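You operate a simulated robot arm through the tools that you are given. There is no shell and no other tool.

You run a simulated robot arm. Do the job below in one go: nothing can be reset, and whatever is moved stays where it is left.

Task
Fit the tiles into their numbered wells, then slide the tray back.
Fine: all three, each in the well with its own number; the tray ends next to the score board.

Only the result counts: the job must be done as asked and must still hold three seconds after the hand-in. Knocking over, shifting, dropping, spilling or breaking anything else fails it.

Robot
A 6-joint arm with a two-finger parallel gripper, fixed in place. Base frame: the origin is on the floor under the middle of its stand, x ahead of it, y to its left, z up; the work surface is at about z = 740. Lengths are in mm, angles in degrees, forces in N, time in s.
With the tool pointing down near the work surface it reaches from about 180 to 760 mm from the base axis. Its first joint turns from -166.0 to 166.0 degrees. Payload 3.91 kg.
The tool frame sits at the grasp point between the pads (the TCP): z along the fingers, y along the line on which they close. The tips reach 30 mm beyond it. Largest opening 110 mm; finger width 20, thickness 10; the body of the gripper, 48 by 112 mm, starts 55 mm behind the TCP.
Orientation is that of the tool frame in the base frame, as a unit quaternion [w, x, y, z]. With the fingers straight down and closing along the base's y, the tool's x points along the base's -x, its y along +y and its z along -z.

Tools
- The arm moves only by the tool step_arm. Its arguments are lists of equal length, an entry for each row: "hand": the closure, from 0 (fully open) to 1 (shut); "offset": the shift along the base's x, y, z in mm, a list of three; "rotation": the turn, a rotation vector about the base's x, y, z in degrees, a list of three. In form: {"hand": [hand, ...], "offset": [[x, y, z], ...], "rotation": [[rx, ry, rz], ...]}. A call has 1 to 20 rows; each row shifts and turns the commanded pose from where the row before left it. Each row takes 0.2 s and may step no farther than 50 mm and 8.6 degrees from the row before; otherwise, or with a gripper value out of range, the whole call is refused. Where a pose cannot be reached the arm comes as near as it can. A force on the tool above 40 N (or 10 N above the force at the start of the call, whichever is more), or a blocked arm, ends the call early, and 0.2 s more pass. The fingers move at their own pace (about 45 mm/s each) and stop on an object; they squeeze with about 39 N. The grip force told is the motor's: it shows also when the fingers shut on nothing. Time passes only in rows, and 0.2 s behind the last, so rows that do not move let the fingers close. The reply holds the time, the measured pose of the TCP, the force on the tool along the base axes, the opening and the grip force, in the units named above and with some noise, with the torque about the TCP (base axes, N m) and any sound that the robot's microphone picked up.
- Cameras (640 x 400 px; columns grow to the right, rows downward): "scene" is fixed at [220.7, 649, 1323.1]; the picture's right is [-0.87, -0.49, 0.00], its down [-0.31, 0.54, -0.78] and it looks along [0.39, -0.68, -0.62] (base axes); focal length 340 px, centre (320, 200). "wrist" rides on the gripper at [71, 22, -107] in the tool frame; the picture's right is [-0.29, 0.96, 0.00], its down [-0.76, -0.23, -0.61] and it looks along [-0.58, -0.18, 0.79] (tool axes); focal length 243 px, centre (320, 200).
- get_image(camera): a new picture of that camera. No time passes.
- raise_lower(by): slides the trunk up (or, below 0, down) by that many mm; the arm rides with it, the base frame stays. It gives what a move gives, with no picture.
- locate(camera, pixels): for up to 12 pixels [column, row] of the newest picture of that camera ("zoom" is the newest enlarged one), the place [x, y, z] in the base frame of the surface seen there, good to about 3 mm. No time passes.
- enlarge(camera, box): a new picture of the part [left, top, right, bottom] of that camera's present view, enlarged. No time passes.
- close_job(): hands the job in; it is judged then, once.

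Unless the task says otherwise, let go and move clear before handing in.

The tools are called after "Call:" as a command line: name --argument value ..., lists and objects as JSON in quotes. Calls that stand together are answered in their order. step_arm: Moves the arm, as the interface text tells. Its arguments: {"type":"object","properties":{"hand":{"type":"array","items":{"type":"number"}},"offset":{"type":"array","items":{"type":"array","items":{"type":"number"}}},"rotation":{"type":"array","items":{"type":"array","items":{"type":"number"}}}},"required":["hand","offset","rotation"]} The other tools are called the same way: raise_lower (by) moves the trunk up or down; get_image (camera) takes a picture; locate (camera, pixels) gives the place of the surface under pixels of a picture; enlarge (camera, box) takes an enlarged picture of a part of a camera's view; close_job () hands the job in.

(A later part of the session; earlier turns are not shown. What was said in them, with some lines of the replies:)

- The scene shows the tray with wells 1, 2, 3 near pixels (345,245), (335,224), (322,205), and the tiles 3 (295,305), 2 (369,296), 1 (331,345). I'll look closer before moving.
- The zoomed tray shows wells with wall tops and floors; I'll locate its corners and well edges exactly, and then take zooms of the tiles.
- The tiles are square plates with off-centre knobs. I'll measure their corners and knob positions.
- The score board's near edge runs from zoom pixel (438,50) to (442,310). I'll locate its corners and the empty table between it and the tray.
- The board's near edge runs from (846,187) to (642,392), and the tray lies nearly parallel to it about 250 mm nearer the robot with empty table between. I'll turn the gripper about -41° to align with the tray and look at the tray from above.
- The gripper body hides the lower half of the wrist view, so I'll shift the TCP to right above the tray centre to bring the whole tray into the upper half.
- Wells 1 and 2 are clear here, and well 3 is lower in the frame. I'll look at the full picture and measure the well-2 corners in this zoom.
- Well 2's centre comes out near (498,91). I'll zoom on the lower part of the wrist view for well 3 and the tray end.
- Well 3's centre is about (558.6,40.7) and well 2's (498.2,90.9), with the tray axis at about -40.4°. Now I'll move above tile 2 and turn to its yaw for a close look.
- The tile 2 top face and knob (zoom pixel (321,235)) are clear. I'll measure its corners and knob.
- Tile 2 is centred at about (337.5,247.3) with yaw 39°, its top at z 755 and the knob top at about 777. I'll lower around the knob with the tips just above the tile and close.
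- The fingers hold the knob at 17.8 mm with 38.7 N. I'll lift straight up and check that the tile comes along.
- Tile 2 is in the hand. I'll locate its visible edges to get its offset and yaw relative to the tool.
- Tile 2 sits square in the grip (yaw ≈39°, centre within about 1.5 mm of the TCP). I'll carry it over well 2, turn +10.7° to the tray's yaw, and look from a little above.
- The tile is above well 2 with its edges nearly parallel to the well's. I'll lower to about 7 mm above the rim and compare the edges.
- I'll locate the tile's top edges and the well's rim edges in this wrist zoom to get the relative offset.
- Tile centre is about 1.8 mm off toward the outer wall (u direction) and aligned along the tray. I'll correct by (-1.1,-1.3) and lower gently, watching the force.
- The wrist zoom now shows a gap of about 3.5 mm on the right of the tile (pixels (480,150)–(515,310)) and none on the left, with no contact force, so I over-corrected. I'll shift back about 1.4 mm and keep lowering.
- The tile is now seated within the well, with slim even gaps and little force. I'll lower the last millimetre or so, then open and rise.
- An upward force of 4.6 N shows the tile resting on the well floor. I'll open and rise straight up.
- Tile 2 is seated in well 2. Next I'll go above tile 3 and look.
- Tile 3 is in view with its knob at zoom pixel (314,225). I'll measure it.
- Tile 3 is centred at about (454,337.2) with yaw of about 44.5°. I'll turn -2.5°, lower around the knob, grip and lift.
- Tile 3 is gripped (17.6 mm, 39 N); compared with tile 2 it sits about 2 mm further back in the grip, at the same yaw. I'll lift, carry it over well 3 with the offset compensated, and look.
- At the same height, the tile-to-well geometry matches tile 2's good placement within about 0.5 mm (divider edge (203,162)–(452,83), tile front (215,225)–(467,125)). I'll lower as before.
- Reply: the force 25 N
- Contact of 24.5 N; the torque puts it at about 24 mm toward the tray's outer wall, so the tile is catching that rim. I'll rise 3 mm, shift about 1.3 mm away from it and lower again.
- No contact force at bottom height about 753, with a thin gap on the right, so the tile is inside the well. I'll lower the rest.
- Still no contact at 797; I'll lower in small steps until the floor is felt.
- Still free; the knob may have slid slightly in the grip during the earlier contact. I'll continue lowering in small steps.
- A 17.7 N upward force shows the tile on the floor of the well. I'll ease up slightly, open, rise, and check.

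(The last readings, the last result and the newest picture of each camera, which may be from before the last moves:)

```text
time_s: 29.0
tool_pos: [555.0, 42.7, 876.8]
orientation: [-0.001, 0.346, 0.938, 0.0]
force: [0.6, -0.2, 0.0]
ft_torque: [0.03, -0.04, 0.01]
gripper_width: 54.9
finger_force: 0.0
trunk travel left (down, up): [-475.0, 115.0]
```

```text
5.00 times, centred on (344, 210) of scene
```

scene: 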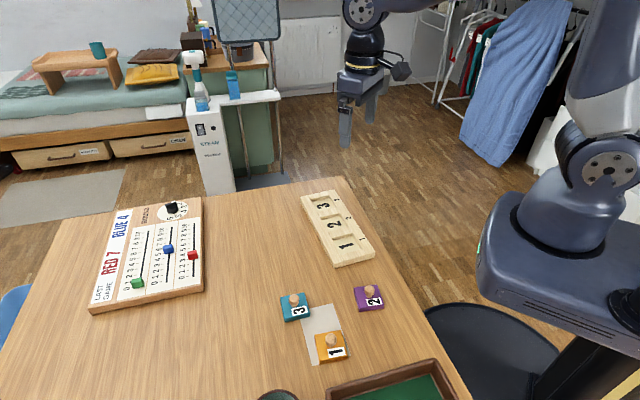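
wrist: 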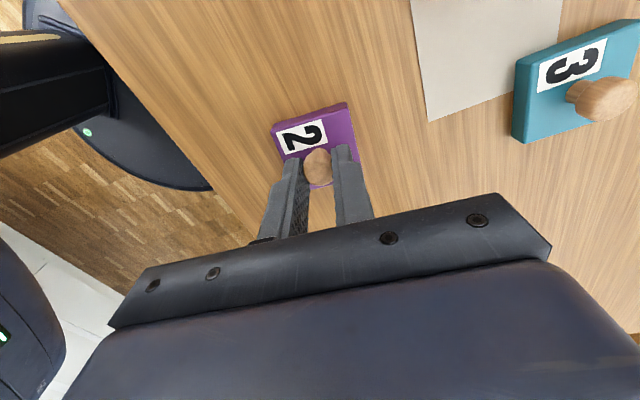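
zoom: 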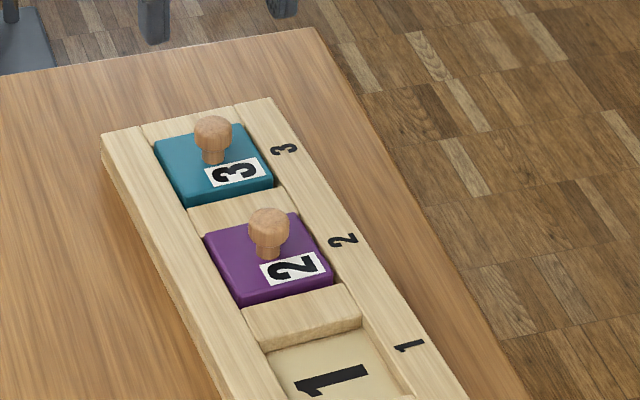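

Tile 3 looks seated, close to the rear rail; I'll check that it is level by locating its top surface and then tile 2's.

Call:
locate --camera "zoom" --pixels '[[165, 150], [235, 135], [265, 180], [190, 200], [215, 210], [290, 230], [320, 280], [250, 300]]'

Call:
get_image --camera "wrist"

Call:
locate --camera "wrist" --pixels '[[292, 103], [338, 86], [350, 134], [308, 146], [330, 145], [345, 143], [300, 112], [300, 128], [345, 120]]'

```text
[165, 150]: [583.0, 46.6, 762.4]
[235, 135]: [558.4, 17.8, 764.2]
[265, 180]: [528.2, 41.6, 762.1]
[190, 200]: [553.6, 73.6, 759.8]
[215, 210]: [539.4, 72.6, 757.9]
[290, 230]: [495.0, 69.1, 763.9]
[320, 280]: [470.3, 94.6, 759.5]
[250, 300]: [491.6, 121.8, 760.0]
```

```text
taken
```

wrist: 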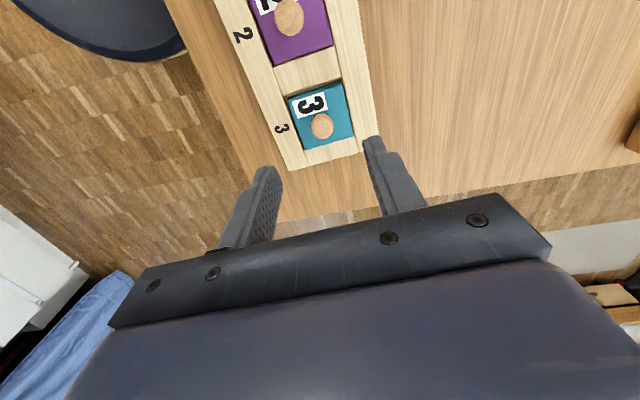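

```text
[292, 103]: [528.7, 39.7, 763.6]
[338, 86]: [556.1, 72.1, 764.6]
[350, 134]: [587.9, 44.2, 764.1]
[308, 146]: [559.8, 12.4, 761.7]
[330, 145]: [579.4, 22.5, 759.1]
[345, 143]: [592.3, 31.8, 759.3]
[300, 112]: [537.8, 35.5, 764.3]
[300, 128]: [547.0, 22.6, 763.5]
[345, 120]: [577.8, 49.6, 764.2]
```

Tile 3's top is level at about 764. Now I'll go above tile 1 and look.

Call:
step_arm --hand '[0.3, 0.3, 0.3, 0.3, 0.3, 0.3, 0.3, 0.3, 0.3, 0.3]' --offset '[[-22.37, 36.99, -1.9], [-22.37, 36.99, -1.9], [-22.37, 36.99, -1.9], [-22.37, 36.99, -1.9], [-22.37, 36.99, -1.9], [-22.37, 36.99, -1.9], [-22.37, 36.99, -1.9], [-22.37, 36.99, -1.9], [-22.34, 36.98, -2], [0, 0, 0]]' --rotation '[[0, 0, -1], [0, 0, -1], [0, 0, -1], [0, 0, -1], [0, 0, -1], [0, 0, -1], [0, 0, -1], [0, 0, -1], [0, 0, -1], [0, 0, 0]]'

Call:
enlarge --camera "wrist" --box '[224, 60, 416, 180]'

```text
time_s: 31.2
tool_pos: [357.8, 377.1, 862.7]
orientation: [0.0, 0.42, 0.908, -0.001]
force: [0.2, 0.4, 0.1]
ft_torque: [0.01, -0.04, -0.04]
gripper_width: 76.8
finger_force: 0.2
trunk travel left (down, up): [-475.0, 115.0]
```

```text
3.33 times, centred on (320, 120) of wrist
```

zoom: 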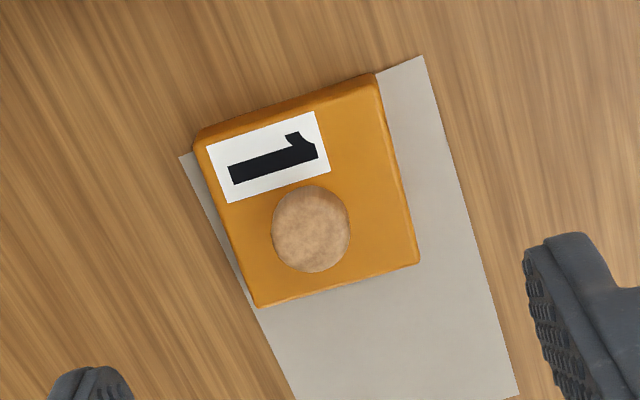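

Tile 1 appears with its knob at zoom pixel (311,228). I'll measure it.

Call:
locate --camera "zoom" --pixels '[[201, 148], [376, 92], [414, 260], [263, 301], [311, 230], [275, 230], [347, 230], [311, 195], [311, 265], [290, 118], [397, 175], [232, 225]]'

Call:
locate --camera "zoom" --pixels '[[212, 172], [248, 262], [388, 130], [408, 220], [250, 132], [340, 102], [300, 292], [380, 271], [300, 230], [325, 230], [311, 215], [311, 245]]'

```text
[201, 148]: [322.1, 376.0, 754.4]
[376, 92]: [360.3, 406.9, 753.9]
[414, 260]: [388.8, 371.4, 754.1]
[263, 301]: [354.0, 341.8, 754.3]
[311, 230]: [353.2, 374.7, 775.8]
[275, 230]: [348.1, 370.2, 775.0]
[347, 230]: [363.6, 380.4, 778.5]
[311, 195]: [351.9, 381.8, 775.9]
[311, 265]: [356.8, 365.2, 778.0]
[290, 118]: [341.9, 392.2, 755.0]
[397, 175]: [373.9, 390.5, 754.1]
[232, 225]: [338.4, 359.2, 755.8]
```

```text
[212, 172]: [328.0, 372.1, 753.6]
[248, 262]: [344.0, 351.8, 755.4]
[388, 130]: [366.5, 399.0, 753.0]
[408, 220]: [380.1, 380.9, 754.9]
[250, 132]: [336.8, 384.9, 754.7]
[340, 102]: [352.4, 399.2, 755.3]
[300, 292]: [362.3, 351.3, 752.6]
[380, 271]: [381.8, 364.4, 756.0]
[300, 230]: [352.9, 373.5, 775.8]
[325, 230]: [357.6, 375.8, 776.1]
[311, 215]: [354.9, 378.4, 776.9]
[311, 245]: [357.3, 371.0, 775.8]
```

Knob 1 is at about (355.5,374.5), while the measured TCP is (357.8,377.1), which agrees with the picture showing the knob about 2.7 mm to the left. I'll correct by (-2.3,-2.4), lower most of the way and check.

Call:
step_arm --hand '[0.3, 0.3, 0.3, 0.3]' --offset '[[-2.3, -2.4, -30], [0, 0, -25], [0, 0, 0], [0, 0, 0]]' --rotation '[[0, 0, 0], [0, 0, 0], [0, 0, 0], [0, 0, 0]]'

Call:
enlarge --camera "wrist" --box '[224, 80, 416, 200]'

```text
time_s: 32.2
tool_pos: [355.0, 371.6, 805.8]
orientation: [0.0, 0.418, 0.908, -0.001]
force: [-0.8, -0.1, -0.2]
ft_torque: [0.02, 0.02, 0.01]
gripper_width: 77.0
finger_force: 0.1
trunk travel left (down, up): [-475.0, 115.0]
```

```text
3.33 times, centred on (320, 140) of wrist
```

zoom: 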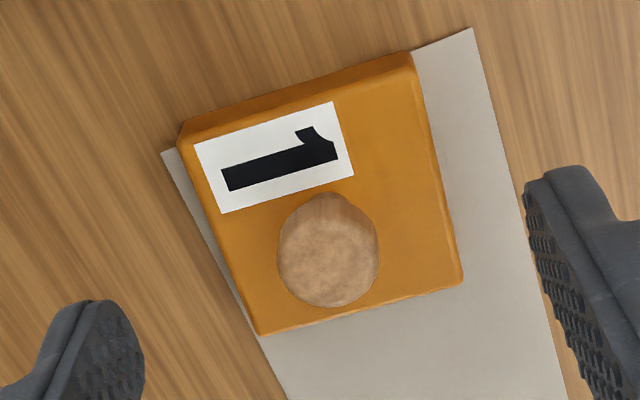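

The measured TCP is now (355.0,371.6), and the knob (zoom (329,250)) looks slightly forward of the finger axis. I'll re-measure the knob and tile here before the final correction.

Call:
locate --camera "zoom" --pixels '[[329, 255], [310, 255], [348, 255], [329, 235], [329, 275], [190, 140], [408, 72], [455, 280], [268, 326], [225, 235], [430, 170], [300, 105]]'

Call:
step_arm --hand '[0.3]' --offset '[[0, 0, 0]]' --rotation '[[0, 0, 0]]'

```text
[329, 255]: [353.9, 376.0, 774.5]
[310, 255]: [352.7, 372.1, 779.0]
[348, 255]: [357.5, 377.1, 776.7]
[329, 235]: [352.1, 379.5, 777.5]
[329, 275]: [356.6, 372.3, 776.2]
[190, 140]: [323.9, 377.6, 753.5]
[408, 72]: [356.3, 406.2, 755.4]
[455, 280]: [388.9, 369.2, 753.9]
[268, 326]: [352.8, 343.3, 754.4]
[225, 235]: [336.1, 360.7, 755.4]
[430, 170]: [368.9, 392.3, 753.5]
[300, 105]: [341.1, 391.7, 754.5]
```

```text
time_s: 32.6
tool_pos: [355.0, 373.2, 806.2]
orientation: [0.0, 0.419, 0.908, 0.0]
force: [0.6, -0.2, 0.7]
ft_torque: [-0.02, 0.03, -0.05]
gripper_width: 77.2
finger_force: 0.1
trunk travel left (down, up): [-475.0, 115.0]
```

Tile centre and knob average (355,374.6) against a measured TCP of about (355,372.5). I'll shift +2 mm in y, lower the last 16 mm, and grip.

Call:
step_arm --hand '[0.3, 0.3, 0.3, 1, 1, 1, 1, 1, 1]' --offset '[[-0.3, 2.1, 0], [0, 0, -10], [0, 0, -6.5], [0, 0, 0], [0, 0, 0], [0, 0, 0], [0, 0, 0], [0, 0, 0], [0, 0, 0]]' --rotation '[[0, 0, 0], [0, 0, 0], [0, 0, 0], [0, 0, 0], [0, 0, 0], [0, 0, 0], [0, 0, 0], [0, 0, 0], [0, 0, 0]]'

Call:
enlarge --camera "wrist" --box '[224, 90, 416, 210]'

```text
time_s: 34.6
tool_pos: [352.2, 374.9, 790.2]
orientation: [0.0, 0.419, 0.908, 0.0]
force: [-0.7, 0.8, 0.3]
ft_torque: [0.02, 0.01, -0.01]
gripper_width: 17.5
finger_force: 38.6
trunk travel left (down, up): [-475.0, 115.0]
```

```text
3.33 times, centred on (320, 150) of wrist
```

zoom: 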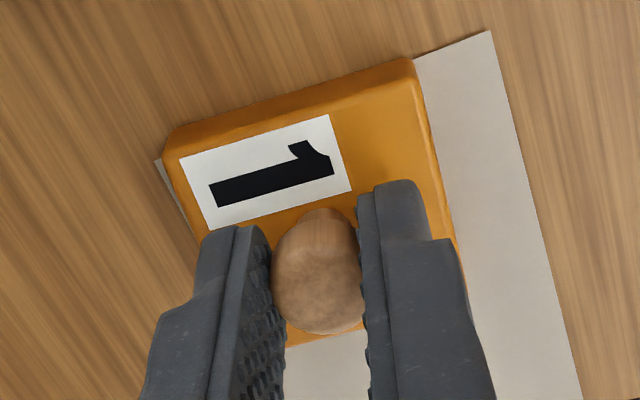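

Tile 1 is gripped, with the same geometry in the hand as tile 3 (label (180,160)–(330,115)). I'll lift it and carry it over well 1, turning +9°.

Call:
step_arm --hand '[1, 1, 1, 1, 1, 1, 1, 1, 1, 1, 1, 1, 1, 1]' --offset '[[0, 0, 15], [0, 0, 25], [0, 0, 30], [13.92, -38.63, 0], [13.92, -38.63, 0], [13.92, -38.63, 0], [13.92, -38.63, 0], [13.92, -38.63, 0], [13.9, -38.65, 0], [0, 0, -20], [0, 0, -15], [0, 0, -9], [0, 0, 0], [0, 0, 0]]' --rotation '[[0, 0, 0], [0, 0, 0], [0, 0, 0], [0, 0, 1.5], [0, 0, 1.5], [0, 0, 1.5], [0, 0, 1.5], [0, 0, 1.5], [0, 0, 1.5], [0, 0, 0], [0, 0, 0], [0, 0, 0], [0, 0, 0], [0, 0, 0]]'

Call:
enlarge --camera "wrist" --box '[208, 70, 400, 190]'

Call:
enlarge --camera "scene" --box '[292, 195, 404, 265]'

```text
time_s: 37.6
tool_pos: [435.2, 145.0, 815.7]
orientation: [0.0, 0.346, 0.938, 0.001]
force: [0.2, 0.1, -0.7]
ft_torque: [0.0, 0.03, -0.01]
gripper_width: 17.6
finger_force: 39.1
trunk travel left (down, up): [-475.0, 115.0]
```

```text
3.33 times, centred on (304, 130) of wrist
```

zoom: 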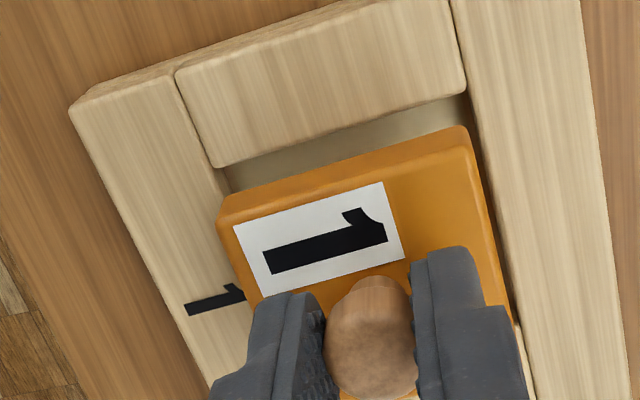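

```text
5.71 times, centred on (348, 230) of scene
```

zoom: 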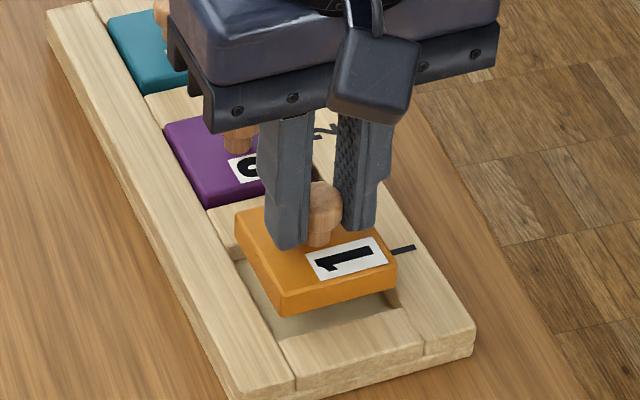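

Relative to tile 3's view, the well edges sit about 13 px further right here, so the tile is roughly 1 mm too far toward the robot side. I'll shift (0.6,0.7) and lower, watching the force.

Call:
step_arm --hand '[1, 1, 1, 1, 1, 1]' --offset '[[0.6, 0.7, 0], [0, 0, -4], [0, 0, -2], [0, 0, -2], [0, 0, -1.5], [0, 0, 0]]' --rotation '[[0, 0, 0], [0, 0, 0], [0, 0, 0], [0, 0, 0], [0, 0, 0], [0, 0, 0]]'

Call:
enlarge --camera "wrist" --box '[208, 70, 400, 190]'

Call:
enlarge --camera "scene" --box '[292, 195, 404, 265]'

```text
time_s: 39.0
tool_pos: [437.1, 145.1, 805.9]
orientation: [0.0, 0.346, 0.938, 0.0]
force: [-0.3, -0.2, -0.6]
ft_torque: [0.01, -0.01, 0.0]
gripper_width: 17.7
finger_force: 39.2
trunk travel left (down, up): [-475.0, 115.0]
```

```text
3.33 times, centred on (304, 130) of wrist
```

zoom: 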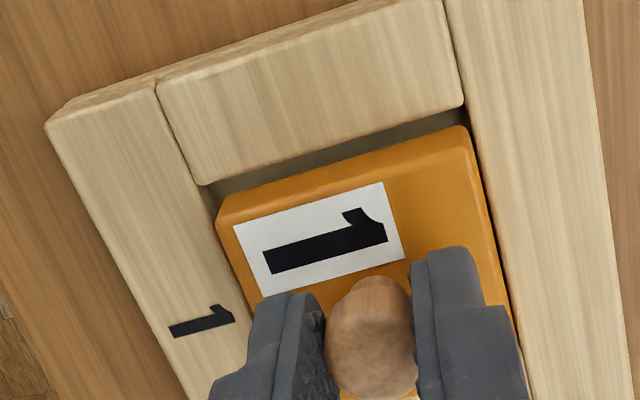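

```text
5.71 times, centred on (348, 230) of scene
```

zoom: 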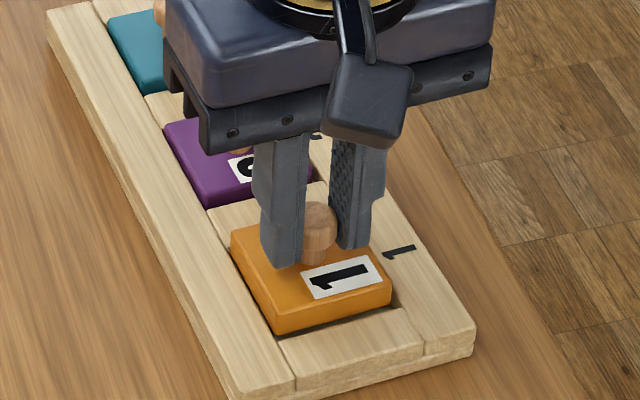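

No contact yet at rim height, with slim gaps both sides. I'll nudge 0.5 mm back and continue down.

Call:
step_arm --hand '[1, 1, 1, 1, 1]' --offset '[[-0.3, -0.4, -1], [0, 0, -1.5], [0, 0, -1.5], [0, 0, -1.5], [0, 0, 0]]' --rotation '[[0, 0, 0], [0, 0, 0], [0, 0, 0], [0, 0, 0], [0, 0, 0]]'

Call:
enlarge --camera "wrist" --box '[208, 70, 400, 190]'

```text
time_s: 40.2
tool_pos: [437.0, 144.8, 800.1]
orientation: [-0.001, 0.346, 0.938, 0.0]
force: [-1.0, -0.6, -1.0]
ft_torque: [0.01, 0.0, -0.04]
gripper_width: 17.5
finger_force: 39.0
trunk travel left (down, up): [-475.0, 115.0]
```

```text
3.33 times, centred on (304, 130) of wrist
```

zoom: 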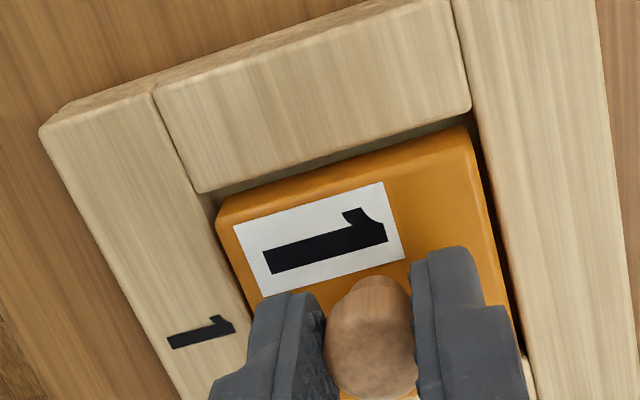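

The tile is inside the well with no force (z 800). I'll lower in small steps until it touches the floor.

Call:
step_arm --hand '[1, 1, 1, 1]' --offset '[[0, 0, -1], [0, 0, -0.7], [0, 0, -0.7], [0, 0, 0]]' --rotation '[[0, 0, 0], [0, 0, 0], [0, 0, 0], [0, 0, 0]]'

```text
time_s: 41.2
tool_pos: [435.6, 144.7, 797.2]
orientation: [-0.001, 0.347, 0.938, 0.0]
force: [0.6, 0.4, 2.6]
ft_torque: [0.02, 0.01, -0.01]
gripper_width: 17.5
finger_force: 39.5
trunk travel left (down, up): [-475.0, 115.0]
```

Light floor contact (2.6 N). I'll open and rise.

Call:
step_arm --hand '[0.5, 0.5, 0.5, 0.5, 0.5, 0.5, 0.5]' --offset '[[0, 0, 0], [0, 0, 0], [0, 0, 0], [0, 0, 20], [0, 0, 35], [0, 0, 45], [0, 0, 0]]' --rotation '[[0, 0, 0], [0, 0, 0], [0, 0, 0], [0, 0, 0], [0, 0, 0], [0, 0, 0], [0, 0, 0]]'

Call:
get_image --camera "wrist"

Call:
enlarge --camera "scene" --box '[270, 175, 430, 275]'

```text
time_s: 42.8
tool_pos: [437.6, 143.8, 898.4]
orientation: [0.001, 0.347, 0.938, 0.0]
force: [-0.5, 1.0, -0.3]
ft_torque: [-0.02, 0.01, 0.03]
gripper_width: 54.9
finger_force: 0.1
trunk travel left (down, up): [-475.0, 115.0]
```

```text
taken
```

wrist: 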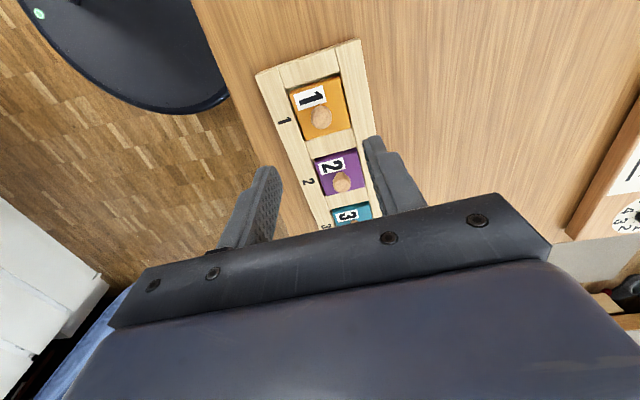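

```text
4.00 times, centred on (350, 225) of scene
```

zoom: 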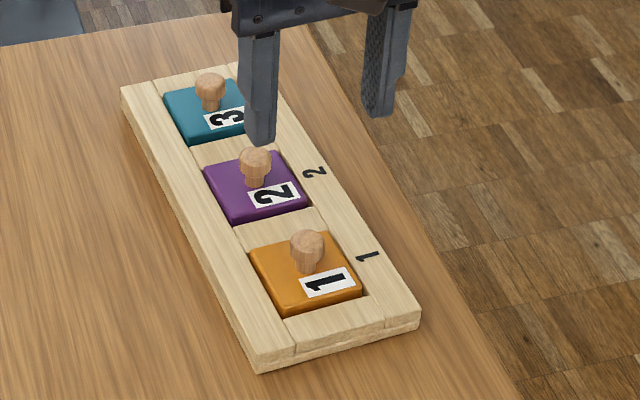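

All three tiles sit level in their own wells. Before pushing, I'll verify tile heights and re-measure the tray and board edges from the scene view.

Call:
locate --camera "zoom" --pixels '[[258, 262], [325, 240], [355, 285], [285, 305], [210, 190], [300, 200], [240, 215], [175, 105], [195, 138], [122, 90], [250, 355], [418, 315]]'

Call:
enlarge --camera "scene" --box '[120, 185, 280, 305]'

```text
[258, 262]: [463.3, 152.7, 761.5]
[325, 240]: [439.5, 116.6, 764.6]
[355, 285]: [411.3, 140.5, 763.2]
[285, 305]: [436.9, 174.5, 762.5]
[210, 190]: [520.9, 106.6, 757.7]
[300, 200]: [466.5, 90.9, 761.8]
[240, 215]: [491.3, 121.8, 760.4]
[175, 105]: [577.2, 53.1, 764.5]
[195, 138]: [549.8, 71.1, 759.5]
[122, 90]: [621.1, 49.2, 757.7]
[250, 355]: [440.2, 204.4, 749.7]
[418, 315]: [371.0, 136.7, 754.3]
```

```text
3.33 times, centred on (200, 245) of scene
```

zoom: 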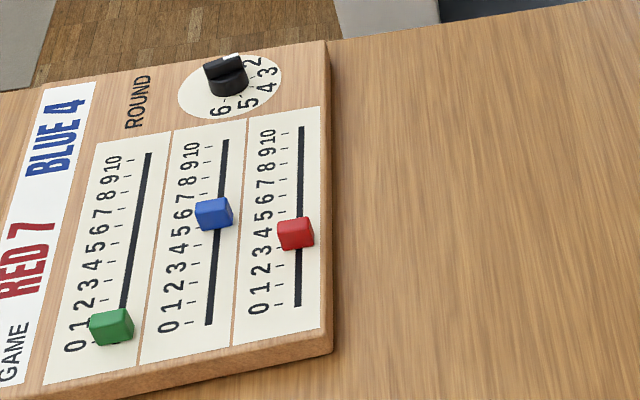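

Call:
locate --camera "zoom" --pixels '[[326, 50], [328, 120], [329, 200], [330, 280], [331, 330], [332, 352], [331, 110], [333, 200], [334, 290], [337, 120], [338, 200], [340, 280]]'

Call:
step_arm --hand '[0, 0, 0, 0, 0, 0, 0, 0, 0, 0, 0, 0]' --offset '[[1.26, -9.9, 0], [1.26, -9.9, 0], [1.26, -9.9, 0], [1.26, -9.9, 0], [1.26, -9.9, 0], [1.26, -9.9, 0], [1.26, -9.9, 0], [1.26, -9.9, 0], [1.26, -9.9, 0], [1.26, -9.9, 0], [1.26, -9.9, 0], [0, 0, 0]]' --rotation '[[0, 0, -8.2], [0, 0, -8.2], [0, 0, -8.2], [0, 0, -8.2], [0, 0, -8.2], [0, 0, -8.2], [0, 0, -8.2], [0, 0, -8.2], [0, 0, -8.2], [0, 0, -8.2], [0, 0, -7.9], [0, 0, 0]]'

Call:
get_image --camera "wrist"

Call:
get_image --camera "scene"

```text
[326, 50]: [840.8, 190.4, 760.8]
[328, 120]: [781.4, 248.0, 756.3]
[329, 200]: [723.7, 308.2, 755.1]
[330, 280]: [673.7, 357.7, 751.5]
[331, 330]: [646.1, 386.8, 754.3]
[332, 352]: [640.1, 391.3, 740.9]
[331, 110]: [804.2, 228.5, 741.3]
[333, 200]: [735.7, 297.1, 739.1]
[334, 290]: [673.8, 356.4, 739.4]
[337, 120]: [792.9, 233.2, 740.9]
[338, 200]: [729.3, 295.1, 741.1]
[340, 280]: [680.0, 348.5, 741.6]
```

```text
time_s: 45.4
tool_pos: [449.9, 33.3, 897.4]
orientation: [0.0, 0.909, 0.418, 0.0]
force: [0.0, -0.5, 0.4]
ft_torque: [-0.01, -0.02, -0.02]
gripper_width: 110.0
finger_force: 0.1
trunk travel left (down, up): [-475.0, 115.0]
```

```text
taken
```

wrist: 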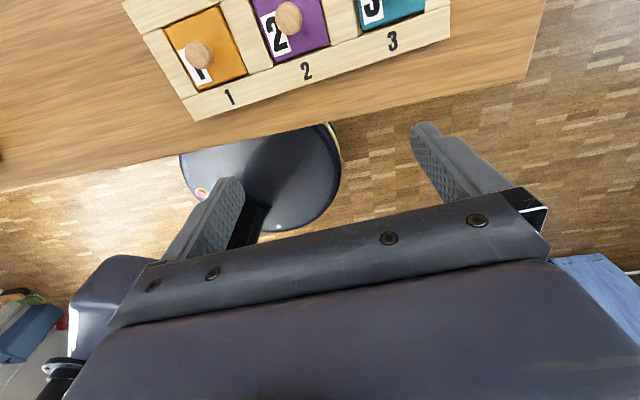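

```text
taken
```

scene: 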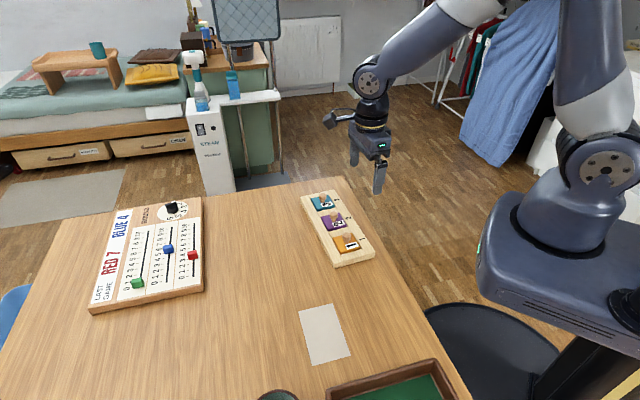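

The gripper is now turned so its fingers straddle along the tray's long side (tool x points at the board), standing about 75 mm behind the tray centre. The board edge lies on a straight line at 135° (0.708x+0.706y≈730). I'll lower behind the tray to tip height of about 746.

Call:
step_arm --hand '[0, 0, 0, 0, 0, 0]' --offset '[[0, 0, -40], [0, 0, -40], [0, 0, -25], [0, 0, -10], [0, 0, -6], [0, 0, 0]]' --rotation '[[0, 0, 0], [0, 0, 0], [0, 0, 0], [0, 0, 0], [0, 0, 0], [0, 0, 0]]'

Call:
get_image --camera "wrist"

Call:
enlarge --camera "scene" --box '[280, 160, 424, 250]'

```text
time_s: 46.8
tool_pos: [451.4, 35.9, 777.2]
orientation: [0.0, 0.908, 0.42, 0.0]
force: [0.2, 0.7, 0.2]
ft_torque: [-0.04, -0.01, 0.0]
gripper_width: 110.0
finger_force: 0.0
trunk travel left (down, up): [-475.0, 115.0]
```

```text
taken
```

wrist: 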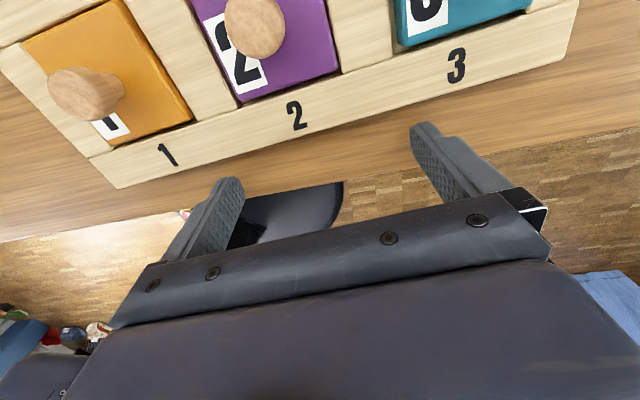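

```text
4.44 times, centred on (352, 205) of scene
```

zoom: 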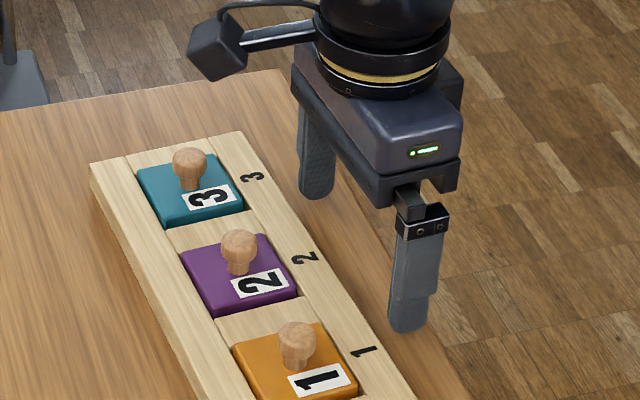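

The fingers line up parallel with the tray's near side (finger tips (230,180) and (425,125), tray edge (118,187)–(560,60)). I'll move up to contact gently.

Call:
step_arm --hand '[0, 0, 0, 0, 0]' --offset '[[4.6, 5.3, 0], [3.3, 3.8, 0], [2.6, 3.0, 0], [2.6, 3.0, 0], [0, 0, 0]]' --rotation '[[0, 0, 0], [0, 0, 0], [0, 0, 0], [0, 0, 0], [0, 0, 0]]'

Call:
get_image --camera "wrist"

```text
time_s: 48.0
tool_pos: [463.1, 49.6, 776.8]
orientation: [0.0, 0.908, 0.42, 0.0]
force: [-1.3, -1.1, 0.8]
ft_torque: [-0.09, 0.01, -0.07]
gripper_width: 110.2
finger_force: 0.1
trunk travel left (down, up): [-475.0, 115.0]
```

```text
taken
```

wrist: 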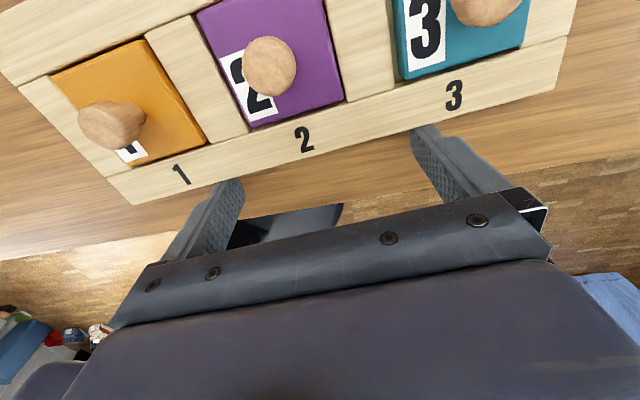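

Light contact (about 1.7 N). Now I'll push slowly toward the board, turning the tray gradually to match the board's edge.

Call:
step_arm --hand '[0, 0, 0, 0, 0, 0, 0, 0, 0, 0]' --offset '[[5, 5, 0], [7.5, 7, 0], [7.5, 7, 0], [7.5, 6.8, 0], [7.5, 6.8, 0], [7.5, 6.8, 0], [7.5, 6.8, 0], [7.5, 6.8, 0], [5, 4.5, 0], [0, 0, 0]]' --rotation '[[0, 0, 0], [0, 0, -0.3], [0, 0, -0.3], [0, 0, -0.3], [0, 0, -0.3], [0, 0, -0.3], [0, 0, -0.3], [0, 0, -0.3], [0, 0, 0], [0, 0, 0]]'

Call:
get_image --camera "wrist"

Call:
get_image --camera "scene"

```text
time_s: 50.2
tool_pos: [526.0, 107.7, 776.6]
orientation: [0.0, 0.916, 0.402, 0.0]
force: [-1.5, -0.9, 0.3]
ft_torque: [0.03, 0.0, -0.02]
gripper_width: 110.0
finger_force: 0.0
trunk travel left (down, up): [-475.0, 115.0]
```

```text
taken
```

wrist: 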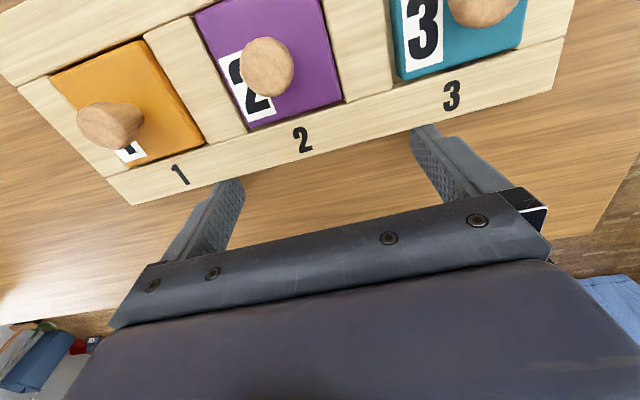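

```text
taken
```

scene: 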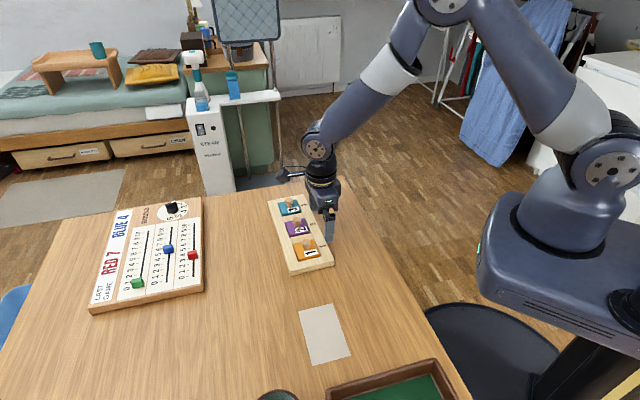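

The tray follows squarely with only about 1.7 N of push. The TCP is at board-coordinate 448 and should end near 613, so I'll push another 108 mm and finish most of the turning.

Call:
step_arm --hand '[0, 0, 0, 0, 0, 0, 0, 0, 0, 0, 0]' --offset '[[5, 4.7, 0], [8.5, 8.0, 0], [8.5, 8.0, 0], [8.5, 8.0, 0], [8.5, 8.0, 0], [8.5, 8.0, 0], [8.5, 8.0, 0], [8.5, 8.0, 0], [8.5, 8.0, 0], [5, 4.7, 0], [0, 0, 0]]' --rotation '[[0, 0, 0], [0, 0, -0.3], [0, 0, -0.3], [0, 0, -0.3], [0, 0, -0.3], [0, 0, -0.3], [0, 0, -0.3], [0, 0, -0.3], [0, 0, -0.3], [0, 0, 0], [0, 0, 0]]'

Call:
get_image --camera "wrist"

Call:
enlarge --camera "scene" --box '[140, 180, 332, 300]'

```text
time_s: 52.6
tool_pos: [603.5, 181.8, 777.7]
orientation: [0.0, 0.923, 0.384, 0.001]
force: [-2.1, -0.9, 0.3]
ft_torque: [0.0, 0.04, -0.07]
gripper_width: 109.9
finger_force: 0.1
trunk travel left (down, up): [-475.0, 115.0]
```

```text
taken
```

wrist: 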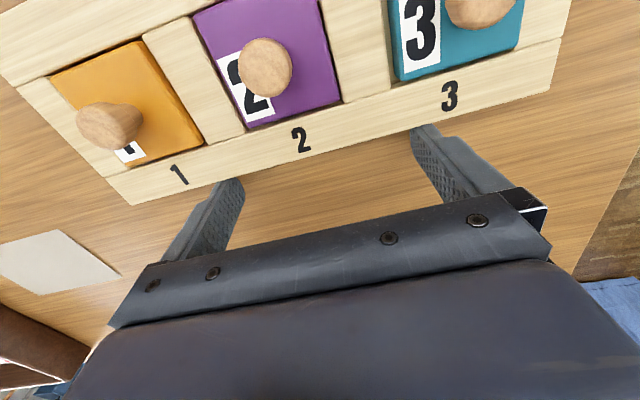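

```text
3.33 times, centred on (236, 240) of scene
```

zoom: 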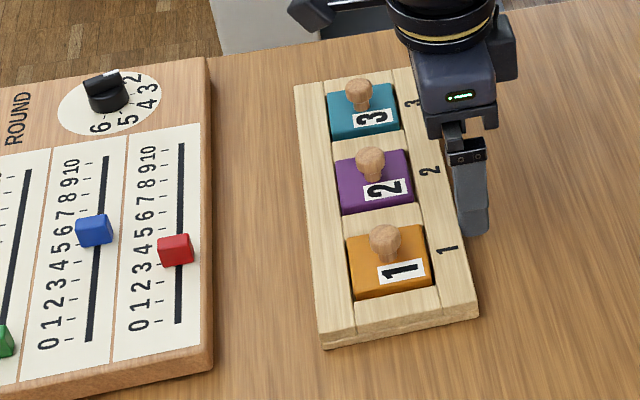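

The tray is nearly parallel to the board, and the gap remains open in zoom from about column 212 to 300. I'll measure both edges.

Call:
locate --camera "zoom" --pixels '[[298, 90], [303, 150], [309, 210], [315, 280], [321, 330], [208, 70], [209, 130], [210, 200], [211, 270], [212, 340], [475, 300], [324, 344]]'

```text
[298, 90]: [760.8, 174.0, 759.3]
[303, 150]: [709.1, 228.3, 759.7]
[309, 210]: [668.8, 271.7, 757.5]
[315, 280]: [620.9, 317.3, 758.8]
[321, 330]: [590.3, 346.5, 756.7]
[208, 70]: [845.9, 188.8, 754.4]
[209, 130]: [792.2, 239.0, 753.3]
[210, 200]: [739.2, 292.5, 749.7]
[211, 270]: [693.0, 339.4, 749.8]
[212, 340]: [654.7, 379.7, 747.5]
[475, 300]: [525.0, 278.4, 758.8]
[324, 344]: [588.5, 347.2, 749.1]
```

The edges are parallel: the tray's far side is at 663 and the board at 730.5, leaving 67 mm. I'll push 44 mm more, then re-measure before the final approach.

Call:
step_arm --hand '[0, 0, 0, 0, 0, 0]' --offset '[[5, 5, 0], [7, 7, 0], [7, 7, 0], [7, 7, 0], [5, 5, 0], [0, 0, 0]]' --rotation '[[0, 0, 0], [0, 0, -0.1], [0, 0, -0.1], [0, 0, 0], [0, 0, 0], [0, 0, 0]]'

Call:
enlarge --camera "scene" --box '[140, 180, 300, 300]'

```text
time_s: 54.0
tool_pos: [634.7, 213.3, 775.4]
orientation: [0.0, 0.924, 0.382, 0.0]
force: [-0.8, -1.8, 1.3]
ft_torque: [-0.02, 0.06, 0.02]
gripper_width: 110.0
finger_force: 0.1
trunk travel left (down, up): [-475.0, 115.0]
```

```text
3.33 times, centred on (220, 240) of scene
```

zoom: 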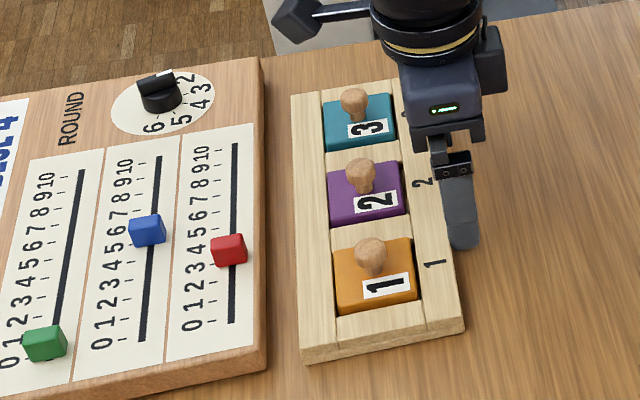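

Call:
locate --camera "zoom" --pixels '[[293, 100], [296, 160], [298, 220], [300, 290], [301, 340], [263, 70], [264, 130], [265, 200], [266, 270], [267, 340], [280, 200], [282, 300]]'

Call:
enlarge --camera "scene" --box '[190, 190, 254, 230]'

```text
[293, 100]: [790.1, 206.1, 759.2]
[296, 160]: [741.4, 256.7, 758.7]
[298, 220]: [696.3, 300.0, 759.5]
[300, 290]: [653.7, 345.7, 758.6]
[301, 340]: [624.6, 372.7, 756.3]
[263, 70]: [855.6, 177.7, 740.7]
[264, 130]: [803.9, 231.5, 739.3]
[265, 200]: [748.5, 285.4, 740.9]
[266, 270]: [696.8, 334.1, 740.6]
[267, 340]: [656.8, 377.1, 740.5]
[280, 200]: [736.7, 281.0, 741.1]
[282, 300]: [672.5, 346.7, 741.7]
```

```text
10.00 times, centred on (222, 210) of scene
```

zoom: 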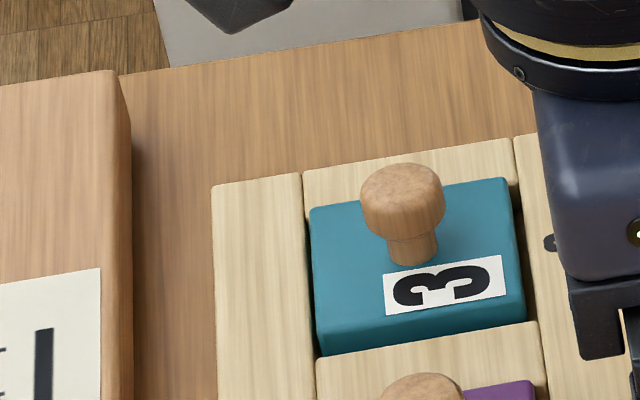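

The tray's far edge is at 705.6, leaving a gap of about 25 mm. I'll push another 15 mm slowly, which leaves about 10 mm and doesn't touch the board.

Call:
step_arm --hand '[0, 0, 0, 0, 0]' --offset '[[3, 3, 0], [3, 3, 0], [3, 3, 0], [1.6, 1.6, 0], [0, 0, 0]]' --rotation '[[0, 0, 0], [0, 0, 0], [0, 0, 0], [0, 0, 0], [0, 0, 0]]'

Call:
enlarge --camera "scene" --box '[140, 180, 300, 300]'

```text
time_s: 55.2
tool_pos: [644.7, 223.0, 777.0]
orientation: [0.0, 0.924, 0.382, 0.0]
force: [-0.6, -1.6, 0.3]
ft_torque: [0.02, 0.03, 0.1]
gripper_width: 109.9
finger_force: 0.1
trunk travel left (down, up): [-475.0, 115.0]
```

```text
3.33 times, centred on (220, 240) of scene
```

zoom: 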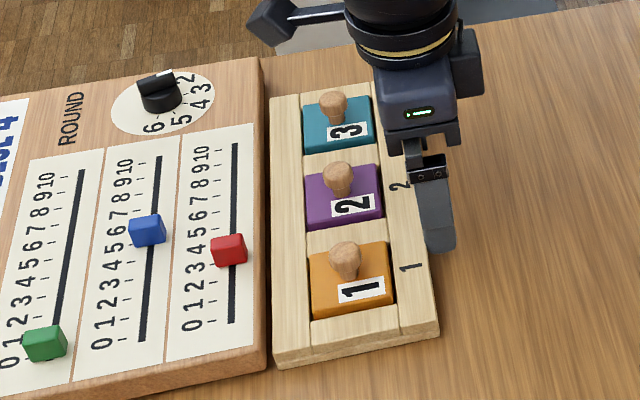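

The tray now lies right beside the board with a narrow gap (zoom columns 266–272). I'll measure it closely.

Call:
enlarge --camera "scene" --box '[180, 190, 260, 300]'

Call:
get_image --camera "scene"

```text
3.64 times, centred on (220, 245) of scene
```

zoom: 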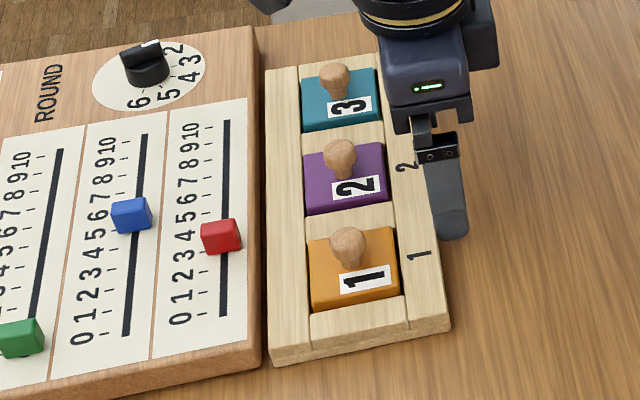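

```text
taken
```

scene: 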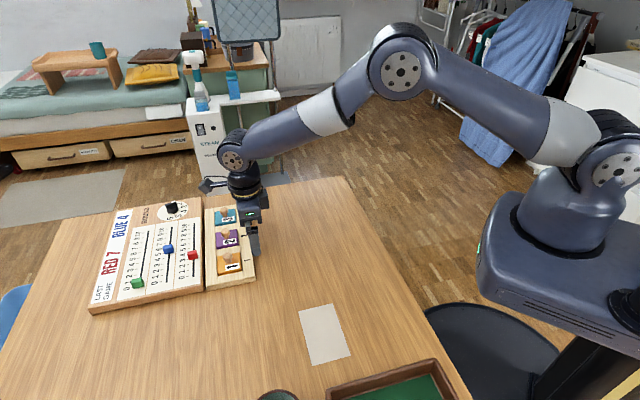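

Call:
locate --camera "zoom" --pixels '[[268, 90], [269, 150], [270, 220], [271, 290], [272, 345], [255, 60], [256, 130], [257, 200], [258, 270], [258, 340], [264, 200], [265, 300]]'

```text
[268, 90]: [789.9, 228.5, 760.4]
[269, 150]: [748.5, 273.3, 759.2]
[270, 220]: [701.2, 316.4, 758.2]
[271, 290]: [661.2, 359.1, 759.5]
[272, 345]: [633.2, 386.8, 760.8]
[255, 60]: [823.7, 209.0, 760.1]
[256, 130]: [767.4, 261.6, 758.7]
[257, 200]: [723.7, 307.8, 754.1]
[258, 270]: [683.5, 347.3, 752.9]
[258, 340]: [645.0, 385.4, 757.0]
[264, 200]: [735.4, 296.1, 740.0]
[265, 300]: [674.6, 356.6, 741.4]
```

The tray's far edge is at 721 and the board at 730, so the gap is about 9 mm and the board hasn't moved. I'll back straight off and rise clear.

Call:
step_arm --hand '[0, 0, 0, 0, 0, 0, 0, 0, 0, 0, 0]' --offset '[[-7, -7, 0], [-10, -10, 0], [-14, -14, 0], [0, 0, 20], [0, 0, 40], [0, 0, 40], [0, 0, 40], [-25, -25, 20], [-30, -30, 0], [-30, -30, 0], [0, 0, 0]]' --rotation '[[0, 0, 0], [0, 0, 0], [0, 0, 0], [0, 0, 0], [0, 0, 0], [0, 0, 0], [0, 0, 0], [0, 0, 0], [0, 0, 0], [0, 0, 0], [0, 0, 0]]'

Call:
enlarge --camera "scene" --box '[150, 185, 278, 300]'

Call:
get_image --camera "scene"

Call:
get_image --camera "wrist"

```text
time_s: 57.6
tool_pos: [529.8, 105.0, 935.0]
orientation: [0.0, 0.924, 0.383, 0.001]
force: [0.2, 0.4, 0.4]
ft_torque: [-0.03, -0.02, -0.03]
gripper_width: 110.0
finger_force: 0.0
trunk travel left (down, up): [-475.0, 115.0]
```

```text
3.48 times, centred on (214, 242) of scene
```

zoom: 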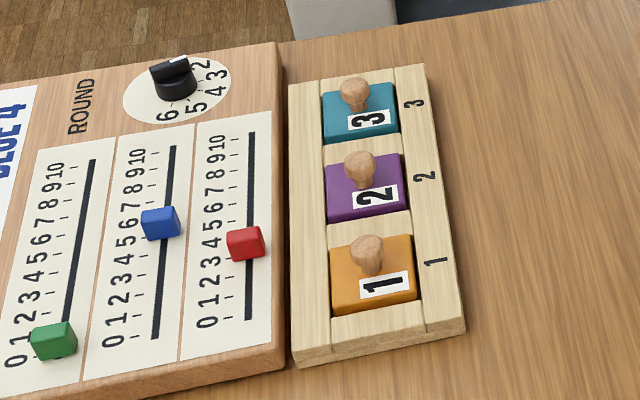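

```text
taken
```

scene: 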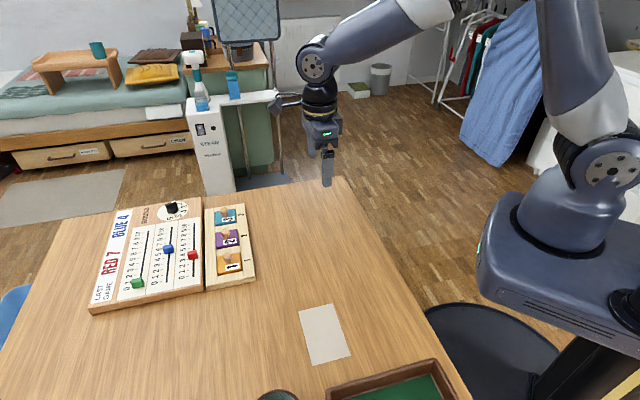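

```text
taken
```

wrist: 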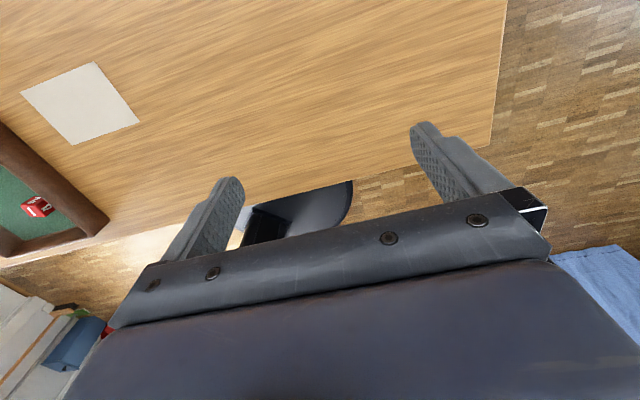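

The final view shows tiles 1, 2 and 3 level in their matching wells. The tray lies parallel to the score board with about a 9 mm gap, nothing else has moved, and the open gripper is clear at (530,105,935). I'll hand in.

Call:
close_job

```text
The job is handed in.
```

The job is handed in: tiles 1, 2 and 3 are each in the well with their own number, and the tray is beside the score board. I have no verdict back yet.

- **Tiles:** all three tiles measured level, with their tops at about z = 763. Tile 3 caught the rim of its well once on the way in (24.5 N). I lifted it slightly, shifted it about 1.3 mm, and it went in cleanly.
- **Tray:** I pushed it about 260 mm across the table and turned it about 4° so it lies parallel to the board. The gap is about 9 mm.
- **Everything else:** the score board did not move, and the last scene picture shows nothing else moved. The gripper was open and clear of the table when I handed in.
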